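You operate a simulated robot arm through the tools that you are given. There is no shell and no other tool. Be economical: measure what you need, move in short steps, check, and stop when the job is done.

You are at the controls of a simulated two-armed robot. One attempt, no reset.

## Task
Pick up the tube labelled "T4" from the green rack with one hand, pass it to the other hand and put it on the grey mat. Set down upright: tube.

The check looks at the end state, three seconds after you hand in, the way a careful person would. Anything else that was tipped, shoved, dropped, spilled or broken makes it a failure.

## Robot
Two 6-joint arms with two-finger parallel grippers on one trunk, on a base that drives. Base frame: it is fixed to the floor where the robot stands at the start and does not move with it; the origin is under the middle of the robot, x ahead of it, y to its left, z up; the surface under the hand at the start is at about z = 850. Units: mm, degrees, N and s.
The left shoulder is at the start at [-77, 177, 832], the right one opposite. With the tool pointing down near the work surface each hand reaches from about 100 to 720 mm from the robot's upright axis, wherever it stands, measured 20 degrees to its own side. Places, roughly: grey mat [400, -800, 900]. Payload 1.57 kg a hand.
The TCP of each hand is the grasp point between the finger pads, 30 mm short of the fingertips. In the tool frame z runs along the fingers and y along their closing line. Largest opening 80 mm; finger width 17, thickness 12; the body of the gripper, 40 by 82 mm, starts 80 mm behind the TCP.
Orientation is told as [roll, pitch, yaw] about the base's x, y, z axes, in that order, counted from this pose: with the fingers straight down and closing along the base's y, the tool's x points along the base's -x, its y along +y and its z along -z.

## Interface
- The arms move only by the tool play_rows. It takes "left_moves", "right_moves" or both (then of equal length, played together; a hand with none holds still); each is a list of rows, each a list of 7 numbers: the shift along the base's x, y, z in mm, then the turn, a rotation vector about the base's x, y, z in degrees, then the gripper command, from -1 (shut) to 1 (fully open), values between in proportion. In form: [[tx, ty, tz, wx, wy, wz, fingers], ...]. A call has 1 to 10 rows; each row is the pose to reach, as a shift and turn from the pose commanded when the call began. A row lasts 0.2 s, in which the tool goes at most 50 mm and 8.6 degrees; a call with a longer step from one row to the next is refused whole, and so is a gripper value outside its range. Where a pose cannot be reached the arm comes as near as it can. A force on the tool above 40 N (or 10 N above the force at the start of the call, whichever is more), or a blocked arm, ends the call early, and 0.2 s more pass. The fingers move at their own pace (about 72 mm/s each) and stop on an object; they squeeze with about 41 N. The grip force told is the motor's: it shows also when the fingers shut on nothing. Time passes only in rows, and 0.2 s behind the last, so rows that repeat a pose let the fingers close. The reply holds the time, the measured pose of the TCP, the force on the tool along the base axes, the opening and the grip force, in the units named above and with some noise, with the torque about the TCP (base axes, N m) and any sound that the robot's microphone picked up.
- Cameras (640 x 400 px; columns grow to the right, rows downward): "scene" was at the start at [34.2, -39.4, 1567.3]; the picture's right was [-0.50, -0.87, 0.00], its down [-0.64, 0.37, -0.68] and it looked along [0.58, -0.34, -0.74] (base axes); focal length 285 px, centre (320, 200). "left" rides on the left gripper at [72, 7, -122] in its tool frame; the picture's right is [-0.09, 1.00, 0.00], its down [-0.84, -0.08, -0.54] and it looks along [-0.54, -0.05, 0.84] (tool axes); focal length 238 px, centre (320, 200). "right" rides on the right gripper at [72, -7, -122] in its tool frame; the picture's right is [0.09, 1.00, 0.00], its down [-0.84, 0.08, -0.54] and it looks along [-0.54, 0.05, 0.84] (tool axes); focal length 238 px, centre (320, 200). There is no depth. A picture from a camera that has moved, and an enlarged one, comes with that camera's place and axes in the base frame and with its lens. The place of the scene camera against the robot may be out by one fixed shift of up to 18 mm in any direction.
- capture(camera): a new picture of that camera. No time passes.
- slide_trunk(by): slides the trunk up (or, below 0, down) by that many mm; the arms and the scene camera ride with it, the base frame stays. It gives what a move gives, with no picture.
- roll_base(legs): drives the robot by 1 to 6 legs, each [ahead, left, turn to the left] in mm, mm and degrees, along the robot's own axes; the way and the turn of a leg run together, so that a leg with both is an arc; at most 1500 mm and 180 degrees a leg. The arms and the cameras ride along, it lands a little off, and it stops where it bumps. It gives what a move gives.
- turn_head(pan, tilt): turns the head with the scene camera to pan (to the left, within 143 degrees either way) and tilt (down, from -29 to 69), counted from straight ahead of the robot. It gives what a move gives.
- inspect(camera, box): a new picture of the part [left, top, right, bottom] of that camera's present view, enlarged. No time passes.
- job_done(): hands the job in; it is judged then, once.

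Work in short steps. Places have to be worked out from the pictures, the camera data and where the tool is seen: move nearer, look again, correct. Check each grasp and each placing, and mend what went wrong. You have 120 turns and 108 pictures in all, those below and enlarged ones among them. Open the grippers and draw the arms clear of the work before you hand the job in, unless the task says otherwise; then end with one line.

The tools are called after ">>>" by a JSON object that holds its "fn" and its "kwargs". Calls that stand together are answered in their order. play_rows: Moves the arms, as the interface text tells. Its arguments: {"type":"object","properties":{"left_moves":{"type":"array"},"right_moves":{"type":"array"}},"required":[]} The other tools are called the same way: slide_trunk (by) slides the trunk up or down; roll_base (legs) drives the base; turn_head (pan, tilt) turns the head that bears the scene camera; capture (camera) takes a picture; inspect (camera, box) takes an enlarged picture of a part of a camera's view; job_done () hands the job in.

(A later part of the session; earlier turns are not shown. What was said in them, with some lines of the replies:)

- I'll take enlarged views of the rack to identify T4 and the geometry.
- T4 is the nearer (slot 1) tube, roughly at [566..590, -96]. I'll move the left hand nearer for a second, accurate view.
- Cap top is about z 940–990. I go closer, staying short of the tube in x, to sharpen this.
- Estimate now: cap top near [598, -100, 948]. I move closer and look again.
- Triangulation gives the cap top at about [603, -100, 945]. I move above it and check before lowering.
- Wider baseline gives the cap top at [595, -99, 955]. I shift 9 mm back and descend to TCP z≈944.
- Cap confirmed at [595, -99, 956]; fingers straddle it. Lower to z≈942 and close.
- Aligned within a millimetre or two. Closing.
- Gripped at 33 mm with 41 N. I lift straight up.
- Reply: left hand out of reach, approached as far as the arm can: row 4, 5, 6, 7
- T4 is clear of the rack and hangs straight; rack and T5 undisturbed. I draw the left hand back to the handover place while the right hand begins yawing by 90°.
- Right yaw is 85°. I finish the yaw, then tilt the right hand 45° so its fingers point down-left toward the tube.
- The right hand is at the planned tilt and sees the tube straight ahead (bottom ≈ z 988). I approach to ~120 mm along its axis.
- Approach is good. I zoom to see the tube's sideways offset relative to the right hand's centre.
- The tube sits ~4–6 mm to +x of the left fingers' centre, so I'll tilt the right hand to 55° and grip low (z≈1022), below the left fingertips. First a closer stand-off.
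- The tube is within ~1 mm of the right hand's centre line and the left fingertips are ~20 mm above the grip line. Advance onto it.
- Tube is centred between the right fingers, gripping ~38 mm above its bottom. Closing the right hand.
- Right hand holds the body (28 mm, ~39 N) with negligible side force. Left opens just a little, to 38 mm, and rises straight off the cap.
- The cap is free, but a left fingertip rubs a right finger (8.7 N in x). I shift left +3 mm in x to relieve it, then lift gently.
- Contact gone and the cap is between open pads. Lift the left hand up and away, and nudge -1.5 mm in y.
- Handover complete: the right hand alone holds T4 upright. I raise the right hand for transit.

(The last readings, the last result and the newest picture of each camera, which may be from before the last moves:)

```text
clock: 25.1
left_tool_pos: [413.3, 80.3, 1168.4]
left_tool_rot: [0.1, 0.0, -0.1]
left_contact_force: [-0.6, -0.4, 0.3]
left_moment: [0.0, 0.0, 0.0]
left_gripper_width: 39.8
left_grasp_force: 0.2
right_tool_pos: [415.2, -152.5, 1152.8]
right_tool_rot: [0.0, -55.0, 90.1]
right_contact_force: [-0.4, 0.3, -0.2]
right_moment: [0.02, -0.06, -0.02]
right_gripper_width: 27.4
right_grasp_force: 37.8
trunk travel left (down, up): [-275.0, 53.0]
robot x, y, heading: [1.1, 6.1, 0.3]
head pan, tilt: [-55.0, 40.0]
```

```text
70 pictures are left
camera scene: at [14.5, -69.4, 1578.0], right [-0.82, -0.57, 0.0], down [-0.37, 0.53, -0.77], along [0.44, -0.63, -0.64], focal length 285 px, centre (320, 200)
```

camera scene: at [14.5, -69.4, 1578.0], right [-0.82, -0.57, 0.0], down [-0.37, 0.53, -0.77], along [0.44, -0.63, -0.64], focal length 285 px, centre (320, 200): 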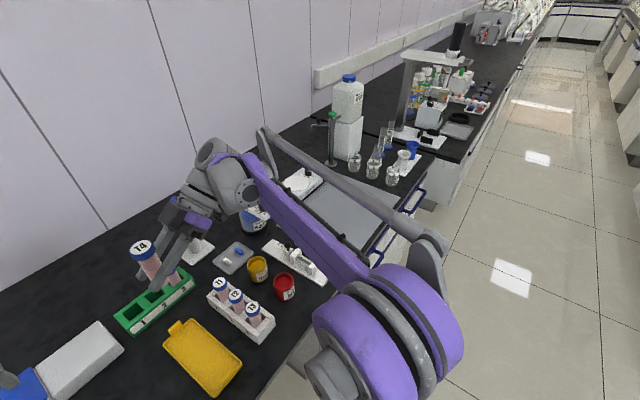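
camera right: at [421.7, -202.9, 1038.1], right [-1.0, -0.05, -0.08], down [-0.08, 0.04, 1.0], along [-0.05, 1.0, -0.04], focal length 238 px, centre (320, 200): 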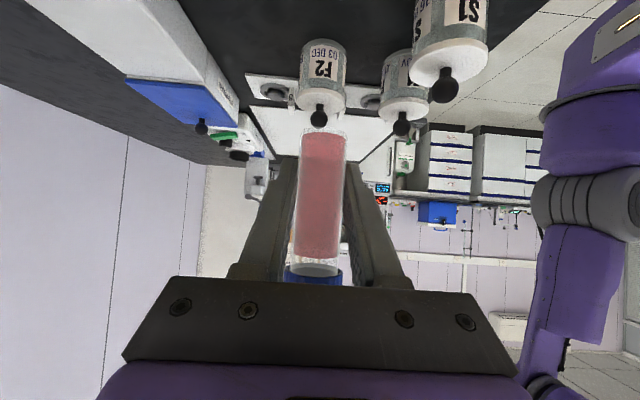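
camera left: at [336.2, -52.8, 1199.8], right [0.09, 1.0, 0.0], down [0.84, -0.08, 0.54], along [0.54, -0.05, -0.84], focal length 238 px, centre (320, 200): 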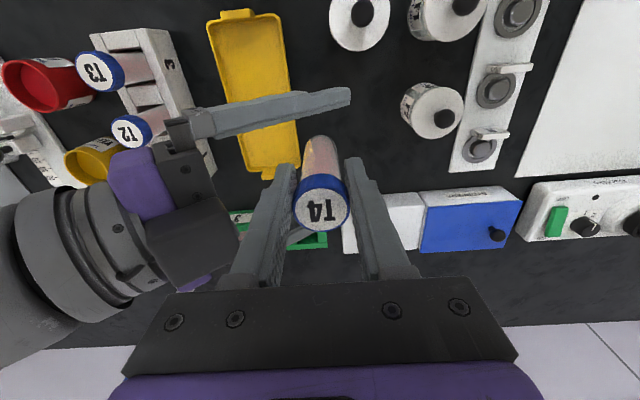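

The way is clear. I drive 300 mm right first and check.

>>> {"fn": "roll_base", "kwargs": {"legs": [[0, -300, 0]]}}

>>> {"fn": "capture", "kwargs": {"camera": "scene"}}

```text
clock: 28.3
left_tool_pos: [414.6, -215.6, 1169.3]
left_tool_rot: [0.0, 0.1, 0.0]
left_contact_force: [0.0, -0.1, -1.0]
left_moment: [0.03, 0.01, -0.01]
left_gripper_width: 40.0
left_grasp_force: 0.0
right_tool_pos: [415.4, -447.7, 1154.6]
right_tool_rot: [0.0, -55.0, 90.0]
right_contact_force: [1.0, 0.4, -0.2]
right_moment: [-0.02, 0.02, 0.02]
right_gripper_width: 27.7
right_grasp_force: 37.6
trunk travel left (down, up): [-275.0, 53.0]
robot x, y, heading: [-1.1, -297.1, -0.0]
head pan, tilt: [-55.0, 40.0]
```

```text
69 pictures are left
camera scene: at [14.3, -365.1, 1578.0], right [-0.82, -0.57, 0.0], down [-0.37, 0.53, -0.77], along [0.44, -0.63, -0.64], focal length 285 px, centre (320, 200)
```

scene: 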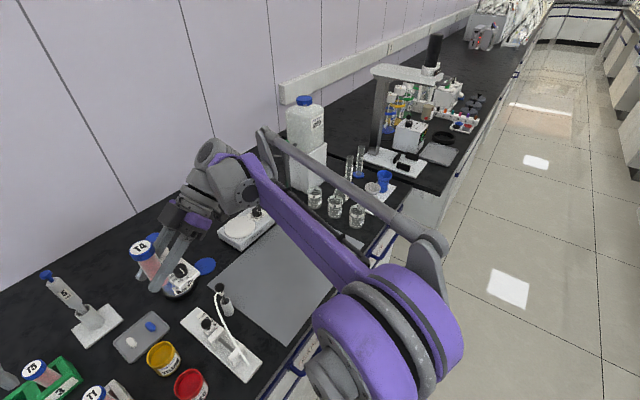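

Clear of the dispenser bottle (x≈600) and of the pump. Drive another 295 mm.

>>> {"fn": "roll_base", "kwargs": {"legs": [[0, -295, 0]]}}

>>> {"fn": "capture", "kwargs": {"camera": "scene"}}

>>> {"fn": "capture", "kwargs": {"camera": "left"}}

```text
clock: 31.4
left_tool_pos: [413.6, -502.8, 1168.3]
left_tool_rot: [0.1, 0.0, 0.7]
left_contact_force: [-0.5, 0.2, 0.1]
left_moment: [0.04, 0.0, 0.0]
left_gripper_width: 39.8
left_grasp_force: 0.0
right_tool_pos: [418.3, -735.3, 1155.3]
right_tool_rot: [0.0, -55.1, 90.7]
right_contact_force: [0.2, -0.6, -0.7]
right_moment: [-0.03, -0.01, -0.01]
right_gripper_width: 27.6
right_grasp_force: 38.2
trunk travel left (down, up): [-275.0, 53.0]
robot x, y, heading: [2.0, -588.3, 0.7]
head pan, tilt: [-55.0, 40.0]
```

```text
68 pictures are left
camera scene: at [16.7, -657.0, 1578.0], right [-0.81, -0.58, 0.0], down [-0.37, 0.52, -0.77], along [0.45, -0.62, -0.64], focal length 285 px, centre (320, 200)
```

scene: 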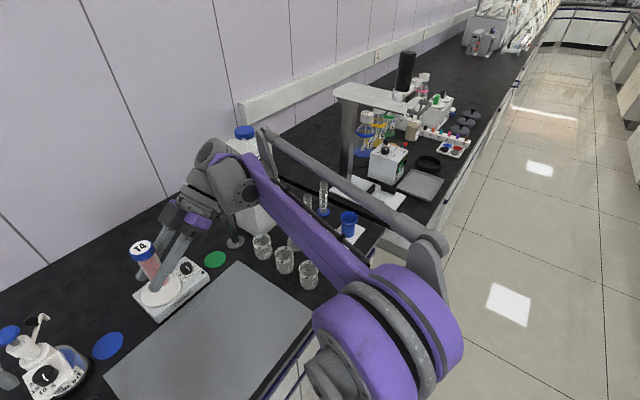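

```text
67 pictures are left
camera left: at [342.9, -496.0, 1290.7], right [0.08, 1.0, 0.0], down [0.84, -0.07, 0.54], along [0.54, -0.04, -0.84], focal length 238 px, centre (320, 200)
```

left: 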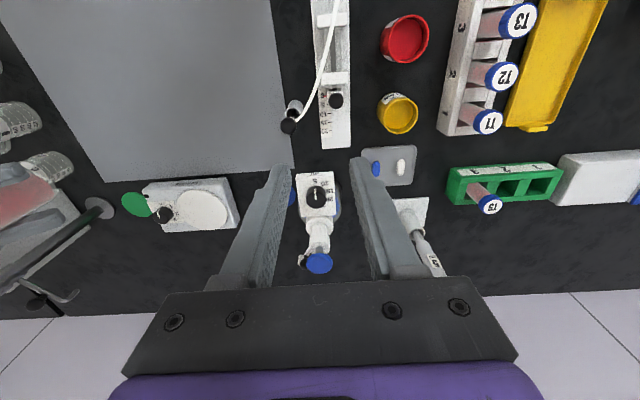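

Hand is over the mat (mat spans about x 243–543, y −960…−561, empty). I'll set the tube at about [398, -685], far from the flasks; first descend to TCP z≈965 and check.

>>> {"fn": "play_rows", "kwargs": {"right_moves": [[-5, 20, -20, 0, 0, 0, -1], [-15, 40, -50, 0, 0, 0, -1], [-20, 50, -85, 0, 0, 0, -1], [-20, 50, -120, 0, 0, 0, -1], [-20, 50, -155, 0, 0, 0, -1], [-20, 50, -190, 0, 0, 0, -1], [-20, 50, -190, 0, 0, 0, -1]]}}

>>> {"fn": "capture", "kwargs": {"camera": "scene"}}

>>> {"fn": "capture", "kwargs": {"camera": "right"}}

>>> {"fn": "capture", "kwargs": {"camera": "left"}}

```text
clock: 33.0
left_tool_pos: [414.5, -502.5, 1168.2]
left_tool_rot: [-0.1, 0.0, 0.7]
left_contact_force: [-0.2, 0.1, 0.6]
left_moment: [0.0, 0.02, 0.0]
left_gripper_width: 40.0
left_grasp_force: 0.1
right_tool_pos: [399.0, -685.1, 961.9]
right_tool_rot: [0.0, -55.0, 90.8]
right_contact_force: [-0.6, -0.1, -0.8]
right_moment: [0.04, 0.0, -0.02]
right_gripper_width: 27.6
right_grasp_force: 37.9
trunk travel left (down, up): [-275.0, 53.0]
robot x, y, heading: [2.3, -586.8, 0.7]
head pan, tilt: [-55.0, 40.0]
```

```text
66 pictures are left
camera scene: at [16.4, -656.8, 1578.1], right [-0.81, -0.58, 0.0], down [-0.37, 0.52, -0.77], along [0.45, -0.62, -0.64], focal length 285 px, centre (320, 200)
```

scene: 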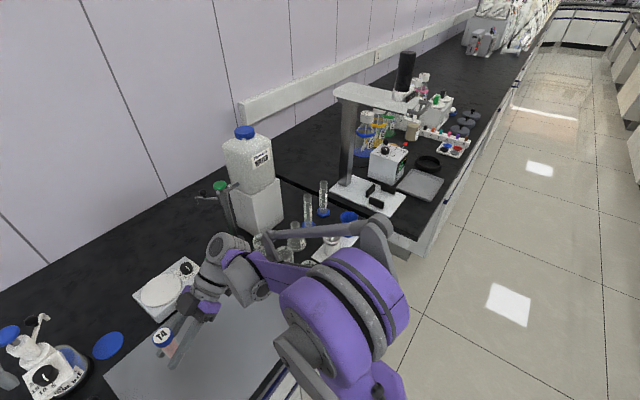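

```text
65 pictures are left
camera right: at [407.7, -827.4, 974.7], right [-0.99, -0.06, -0.08], down [-0.08, 0.04, 1.0], along [-0.06, 1.0, -0.04], focal length 238 px, centre (320, 200)
```

right: 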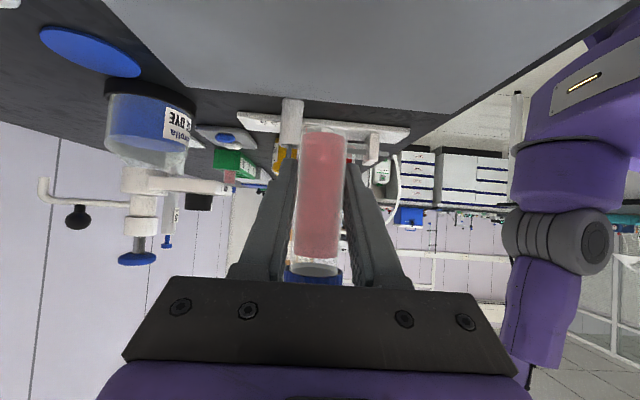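

```text
64 pictures are left
camera left: at [342.6, -495.8, 1290.8], right [0.08, 1.0, 0.0], down [0.84, -0.07, 0.54], along [0.54, -0.04, -0.84], focal length 238 px, centre (320, 200)
```

left: 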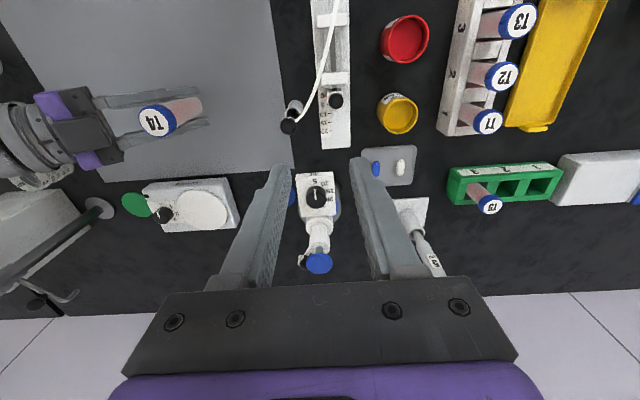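

I check the clearance of the wrist and elbow to the flasks before lowering further.

>>> {"fn": "inspect", "kwargs": {"camera": "scene", "box": [140, 180, 400, 380]}}

>>> {"fn": "inspect", "kwargs": {"camera": "left", "box": [0, 60, 240, 240]}}

```text
2.00 times, centred on (270, 280) of scene
camera zoom: at [16.4, -656.8, 1578.1], right [-0.81, -0.58, 0.0], down [-0.37, 0.52, -0.77], along [0.45, -0.62, -0.64], focal length 570 px, centre (420, 40)
```

zoom: 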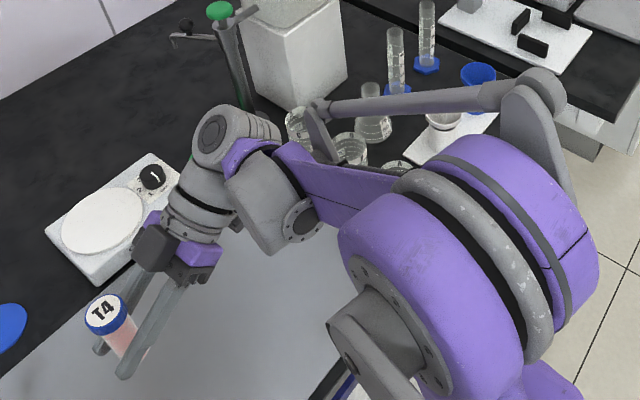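

```text
2.22 times, centred on (120, 150) of left
camera zoom: at [342.6, -495.8, 1290.8], right [0.08, 1.0, 0.0], down [0.84, -0.07, 0.54], along [0.54, -0.04, -0.84], focal length 530 px, centre (764, 311)
```

zoom: 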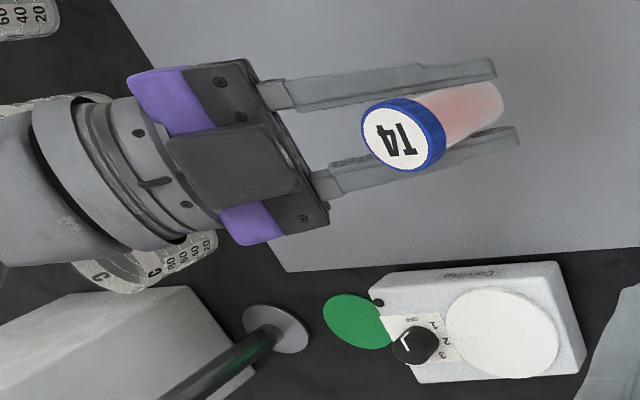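

Clearance looks adequate; I shift 25 mm further from the flasks and lower to TCP z≈908.

>>> {"fn": "play_rows", "kwargs": {"right_moves": [[0, 12, -8, 0, 0, 0, -1], [0, 25, -16, 0, 0, 0, -1], [0, 25, -28, 0, 0, 0, -1], [0, 25, -40, 0, 0, 0, -1], [0, 25, -54, 0, 0, 0, -1], [0, 25, -54, 0, 0, 0, -1]]}}

>>> {"fn": "inspect", "kwargs": {"camera": "scene", "box": [100, 200, 400, 400]}}

>>> {"fn": "capture", "kwargs": {"camera": "right"}}

>>> {"fn": "inspect", "kwargs": {"camera": "left", "box": [0, 60, 240, 240]}}

```text
clock: 34.4
left_tool_pos: [414.6, -501.4, 1168.2]
left_tool_rot: [0.0, 0.1, 0.7]
left_contact_force: [-0.3, -0.7, 0.9]
left_moment: [0.02, -0.03, -0.01]
left_gripper_width: 40.1
left_grasp_force: 0.0
right_tool_pos: [399.0, -658.1, 910.3]
right_tool_rot: [0.0, -55.0, 90.7]
right_contact_force: [-0.6, 0.2, -0.6]
right_moment: [0.0, -0.01, 0.02]
right_gripper_width: 27.8
right_grasp_force: 38.0
trunk travel left (down, up): [-275.0, 53.0]
robot x, y, heading: [1.6, -588.5, 0.8]
head pan, tilt: [-55.0, 40.0]
```

```text
2.00 times, centred on (250, 300) of scene
camera zoom: at [16.6, -656.9, 1578.1], right [-0.81, -0.58, 0.0], down [-0.37, 0.52, -0.77], along [0.45, -0.62, -0.64], focal length 570 px, centre (460, 0)
```

zoom: 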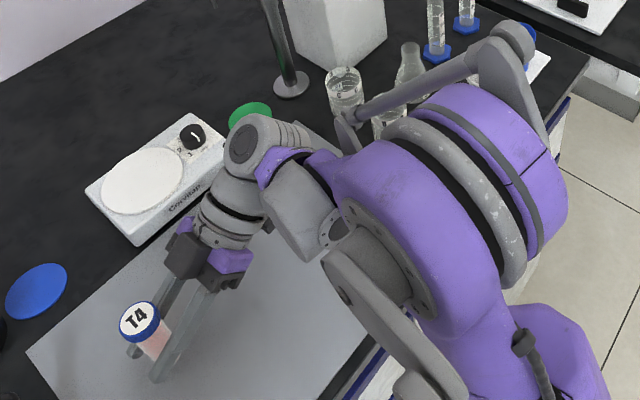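

```text
60 pictures are left
camera right: at [407.9, -800.2, 921.5], right [-1.0, -0.06, -0.08], down [-0.08, 0.04, 1.0], along [-0.06, 1.0, -0.04], focal length 238 px, centre (320, 200)
```

right: 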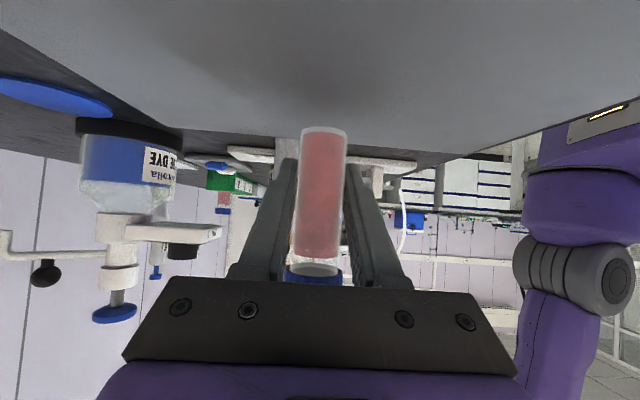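

```text
2.22 times, centred on (120, 150) of left
camera zoom: at [342.8, -495.9, 1290.8], right [0.08, 1.0, 0.0], down [0.84, -0.07, 0.54], along [0.54, -0.04, -0.84], focal length 530 px, centre (764, 311)
```

zoom: 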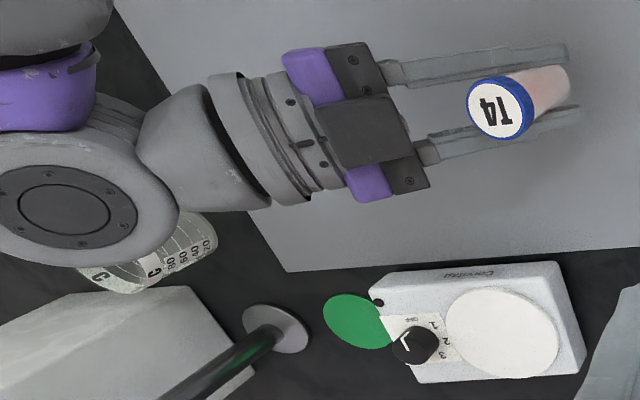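

Wrist joint is at about [407, -830, 1062], well clear of the beakers (y≈-1000). Lowering in small steps.

>>> {"fn": "play_rows", "kwargs": {"right_moves": [[0, 0, -4, 0, 0, 0, -1], [0, 0, -8, 0, 0, 0, -1], [0, 0, -11, 0, 0, 0, -1]]}}

>>> {"fn": "capture", "kwargs": {"camera": "right"}}

```text
clock: 35.2
left_tool_pos: [413.7, -503.1, 1168.3]
left_tool_rot: [0.0, 0.0, 0.7]
left_contact_force: [0.4, 0.7, 0.0]
left_moment: [0.03, 0.0, -0.01]
left_gripper_width: 40.0
left_grasp_force: 0.1
right_tool_pos: [399.7, -659.7, 900.4]
right_tool_rot: [0.1, -54.9, 90.7]
right_contact_force: [-0.2, 0.7, -1.0]
right_moment: [-0.02, 0.02, -0.02]
right_gripper_width: 27.5
right_grasp_force: 37.8
trunk travel left (down, up): [-275.0, 53.0]
robot x, y, heading: [1.2, -585.1, 0.7]
head pan, tilt: [-55.0, 40.0]
```

```text
58 pictures are left
camera right: at [409.2, -801.7, 910.8], right [-1.0, -0.06, -0.08], down [-0.08, 0.03, 1.0], along [-0.06, 1.0, -0.04], focal length 238 px, centre (320, 200)
```

right: 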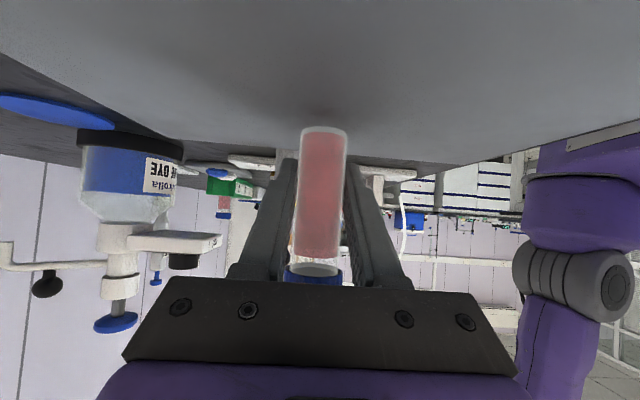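

No contact yet; the shadow shows the bottom ~10 mm off the mat. Continue in 2 mm steps.

>>> {"fn": "play_rows", "kwargs": {"right_moves": [[0, 0, -2, 0, 0, 0, -1], [0, 0, -4, 0, 0, 0, -1], [0, 0, -6, 0, 0, 0, -1]]}}

>>> {"fn": "capture", "kwargs": {"camera": "right"}}

```text
clock: 36.0
left_tool_pos: [413.9, -502.9, 1168.3]
left_tool_rot: [0.0, 0.0, 0.6]
left_contact_force: [0.6, 0.5, 0.3]
left_moment: [0.01, 0.04, -0.01]
left_gripper_width: 39.7
left_grasp_force: 0.0
right_tool_pos: [399.3, -660.5, 893.2]
right_tool_rot: [0.0, -55.0, 90.8]
right_contact_force: [0.6, 0.7, -0.5]
right_moment: [0.0, -0.01, 0.0]
right_gripper_width: 27.6
right_grasp_force: 38.2
trunk travel left (down, up): [-275.0, 53.0]
robot x, y, heading: [2.0, -587.7, 0.7]
head pan, tilt: [-55.0, 40.0]
```

```text
57 pictures are left
camera right: at [408.4, -802.8, 904.7], right [-1.0, -0.06, -0.08], down [-0.08, 0.03, 1.0], along [-0.06, 1.0, -0.04], focal length 238 px, centre (320, 200)
```

right: 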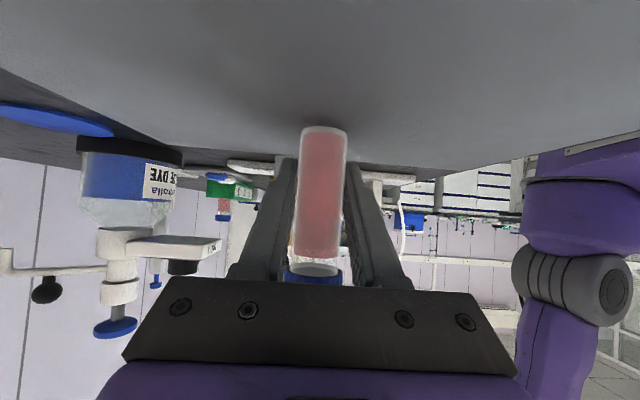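

Still slightly above; continue with 1.5 mm steps watching the force.

>>> {"fn": "play_rows", "kwargs": {"right_moves": [[0, 0, -1.5, 0, 0, 0, -1], [0, 0, -3, 0, 0, 0, -1]]}}

>>> {"fn": "inspect", "kwargs": {"camera": "right", "box": [240, 80, 400, 180]}}

```text
clock: 36.6
left_tool_pos: [414.1, -502.7, 1168.0]
left_tool_rot: [0.0, 0.1, 0.8]
left_contact_force: [0.0, 1.2, 0.6]
left_moment: [-0.02, -0.04, 0.0]
left_gripper_width: 40.0
left_grasp_force: 0.1
right_tool_pos: [399.2, -661.0, 890.7]
right_tool_rot: [0.1, -54.9, 90.6]
right_contact_force: [-0.4, 0.0, -0.2]
right_moment: [0.01, 0.0, 0.01]
right_gripper_width: 27.6
right_grasp_force: 38.3
trunk travel left (down, up): [-275.0, 53.0]
robot x, y, heading: [-2.0, -585.2, 0.4]
head pan, tilt: [-55.0, 40.0]
```

```text
4.00 times, centred on (320, 130) of right
camera zoom: at [407.9, -802.6, 901.8], right [-1.0, -0.06, -0.08], down [-0.08, 0.03, 1.0], along [-0.06, 1.0, -0.04], focal length 953 px, centre (320, 480)
```

zoom: 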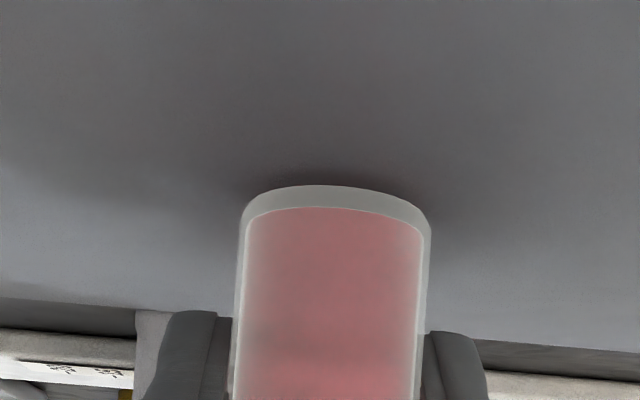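

Nearly touching. Two more 1.5 mm steps.

>>> {"fn": "play_rows", "kwargs": {"right_moves": [[0, 0, -1.5, 0, 0, 0, -1], [0, 0, -3, 0, 0, 0, -1]]}}

>>> {"fn": "inspect", "kwargs": {"camera": "right", "box": [240, 80, 400, 180]}}

```text
clock: 37.2
left_tool_pos: [414.9, -501.7, 1168.7]
left_tool_rot: [-0.1, 0.0, 0.7]
left_contact_force: [-0.3, 0.0, -0.3]
left_moment: [-0.01, 0.04, -0.01]
left_gripper_width: 40.0
left_grasp_force: 0.0
right_tool_pos: [399.5, -661.6, 886.6]
right_tool_rot: [0.0, -54.9, 90.7]
right_contact_force: [0.3, -0.5, 2.1]
right_moment: [-0.01, 0.02, 0.01]
right_gripper_width: 27.6
right_grasp_force: 38.7
trunk travel left (down, up): [-275.0, 53.0]
robot x, y, heading: [1.5, -587.4, 0.6]
head pan, tilt: [-55.0, 40.0]
```

```text
4.00 times, centred on (320, 130) of right
camera zoom: at [408.8, -802.5, 899.1], right [-1.0, -0.06, -0.08], down [-0.08, 0.03, 1.0], along [-0.06, 1.0, -0.04], focal length 953 px, centre (320, 480)
```

zoom: 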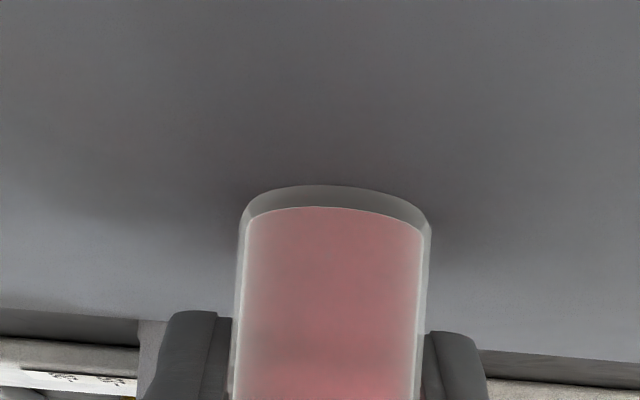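

A hint of contact (2 N up). One more millimetre to confirm.

>>> {"fn": "play_rows", "kwargs": {"right_moves": [[0, 0, -1, 0, 0, 0, -1], [0, 0, -1, 0, 0, 0, -1]]}}

```text
clock: 37.8
left_tool_pos: [414.8, -502.4, 1168.6]
left_tool_rot: [0.1, 0.0, 0.7]
left_contact_force: [0.2, 0.3, -0.2]
left_moment: [0.02, -0.01, -0.01]
left_gripper_width: 39.9
left_grasp_force: 0.0
right_tool_pos: [399.6, -661.0, 887.9]
right_tool_rot: [-0.1, -55.1, 90.7]
right_contact_force: [1.1, 1.2, 11.1]
right_moment: [0.03, -0.08, 0.02]
right_gripper_width: 27.8
right_grasp_force: 38.1
trunk travel left (down, up): [-275.0, 53.0]
robot x, y, heading: [3.0, -588.8, 0.8]
head pan, tilt: [-55.0, 40.0]
```

Contact confirmed (11 N). Ease by 0.7 mm, then open the right fingers.

>>> {"fn": "play_rows", "kwargs": {"right_moves": [[0, 0, 0.7, 0, 0, 0, -1], [0, 0, 0.7, 0, 0, 0, -0.25], [0, 0, 0.7, 0, 0, 0, 0], [0, 0, 0.7, 0, 0, 0, 0.4], [0, 0, 0.7, 0, 0, 0, 0.7], [0, 0, 0.7, 0, 0, 0, 0.7]]}}

>>> {"fn": "capture", "kwargs": {"camera": "right"}}

>>> {"fn": "inspect", "kwargs": {"camera": "scene", "box": [100, 260, 260, 400]}}

```text
clock: 39.2
left_tool_pos: [414.6, -502.5, 1168.1]
left_tool_rot: [-0.1, 0.0, 0.6]
left_contact_force: [-0.5, 0.3, 0.5]
left_moment: [-0.01, 0.0, -0.01]
left_gripper_width: 39.8
left_grasp_force: 0.0
right_tool_pos: [398.4, -660.5, 887.9]
right_tool_rot: [0.0, -55.1, 90.7]
right_contact_force: [-0.4, -0.3, 0.1]
right_moment: [0.03, 0.04, 0.03]
right_gripper_width: 68.2
right_grasp_force: 0.1
trunk travel left (down, up): [-275.0, 53.0]
robot x, y, heading: [1.4, -585.6, 0.5]
head pan, tilt: [-55.0, 40.0]
```

```text
54 pictures are left
camera right: at [408.5, -802.9, 899.4], right [-1.0, -0.06, -0.08], down [-0.08, 0.03, 1.0], along [-0.06, 1.0, -0.04], focal length 238 px, centre (320, 200)
```

right: 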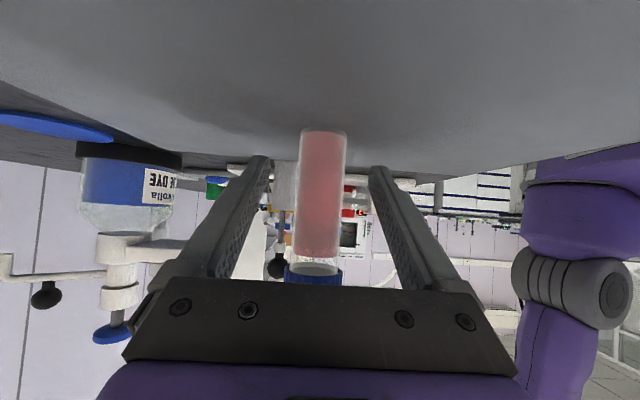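

```text
2.86 times, centred on (180, 330) of scene
camera zoom: at [16.7, -656.9, 1578.0], right [-0.81, -0.58, 0.0], down [-0.37, 0.52, -0.77], along [0.45, -0.62, -0.64], focal length 814 px, centre (720, -171)
```

zoom: 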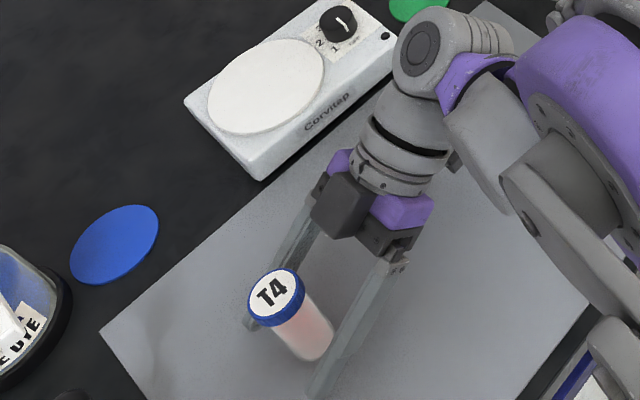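

T4 stands free and upright. Retreat along the tool axis, then straight up.

>>> {"fn": "play_rows", "kwargs": {"right_moves": [[0, -16, 12, 0, 0, 0, 0.7], [0, -33, 23, 0, 0, 0, 0.7], [0, -49, 34, 0, 0, 0, 0.7], [0, -60, 50, 0, 0, 0, 0.7], [0, -65, 75, 0, 0, 0, 0.7], [0, -65, 110, 0, 0, 0, 0.7], [0, -65, 150, 0, 0, 0, 0.7], [0, -65, 190, 0, 0, 0, 0.7], [0, -65, 220, 0, 0, 0, 0.7]]}}

>>> {"fn": "capture", "kwargs": {"camera": "scene"}}

>>> {"fn": "capture", "kwargs": {"camera": "left"}}

```text
clock: 41.2
left_tool_pos: [414.3, -502.4, 1168.3]
left_tool_rot: [0.1, 0.0, 0.6]
left_contact_force: [-0.6, -0.6, -0.2]
left_moment: [0.02, -0.01, 0.0]
left_gripper_width: 39.9
left_grasp_force: 0.0
right_tool_pos: [398.2, -721.9, 1107.0]
right_tool_rot: [0.0, -55.1, 90.6]
right_contact_force: [0.4, -0.4, 0.5]
right_moment: [0.01, -0.04, 0.01]
right_gripper_width: 68.1
right_grasp_force: 0.0
trunk travel left (down, up): [-275.0, 53.0]
robot x, y, heading: [2.0, -590.6, 1.0]
head pan, tilt: [-55.0, 40.0]
```

```text
52 pictures are left
camera scene: at [16.5, -656.8, 1578.0], right [-0.81, -0.58, 0.0], down [-0.37, 0.52, -0.77], along [0.45, -0.62, -0.64], focal length 285 px, centre (320, 200)
```

scene: 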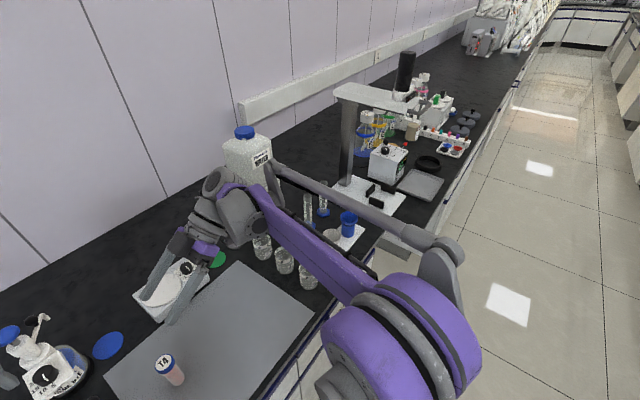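

```text
51 pictures are left
camera left: at [342.7, -495.9, 1290.8], right [0.08, 1.0, 0.0], down [0.84, -0.07, 0.54], along [0.54, -0.04, -0.84], focal length 238 px, centre (320, 200)
```

left: 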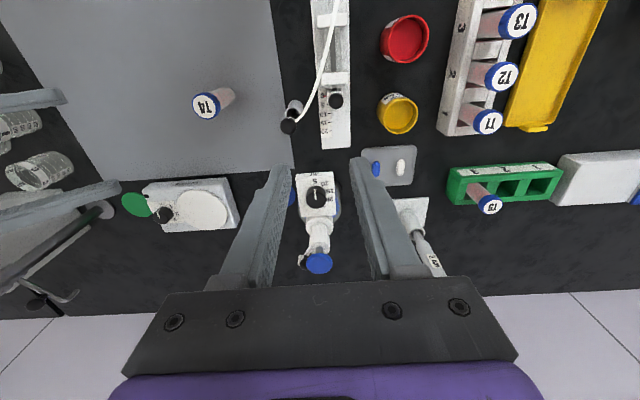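

T4 stands upright on the mat, and nothing else has moved. I open both grippers fully and hand in.

>>> {"fn": "play_rows", "kwargs": {"left_moves": [[0, 0, 0, 0, 0, 0, 1], [0, 0, 0, 0, 0, 0, 1], [0, 0, 0, 0, 0, 0, 1]], "right_moves": [[0, 0, 10, 0, 0, 0, 1], [0, 0, 20, 0, 0, 0, 1], [0, 0, 20, 0, 0, 0, 1]]}}

>>> {"fn": "job_done", "kwargs": {}}

```text
clock: 42.0
left_tool_pos: [414.6, -502.0, 1169.2]
left_tool_rot: [0.1, 0.0, 0.7]
left_contact_force: [-0.1, 0.3, 1.3]
left_moment: [0.02, -0.01, 0.0]
left_gripper_width: 79.9
left_grasp_force: 0.2
right_tool_pos: [400.6, -721.5, 1125.8]
right_tool_rot: [0.1, -54.9, 90.8]
right_contact_force: [-0.8, 0.6, -1.7]
right_moment: [0.0, 0.01, -0.02]
right_gripper_width: 80.2
right_grasp_force: 0.1
trunk travel left (down, up): [-275.0, 53.0]
robot x, y, heading: [0.6, -586.8, 0.6]
head pan, tilt: [-55.0, 40.0]
```

```text
The job is handed in.
```

I picked T4 from the green rack with the left hand, passed it to the right hand in the air and set it upright on the grey mat; the last pictures show it standing there with nothing else visibly disturbed.
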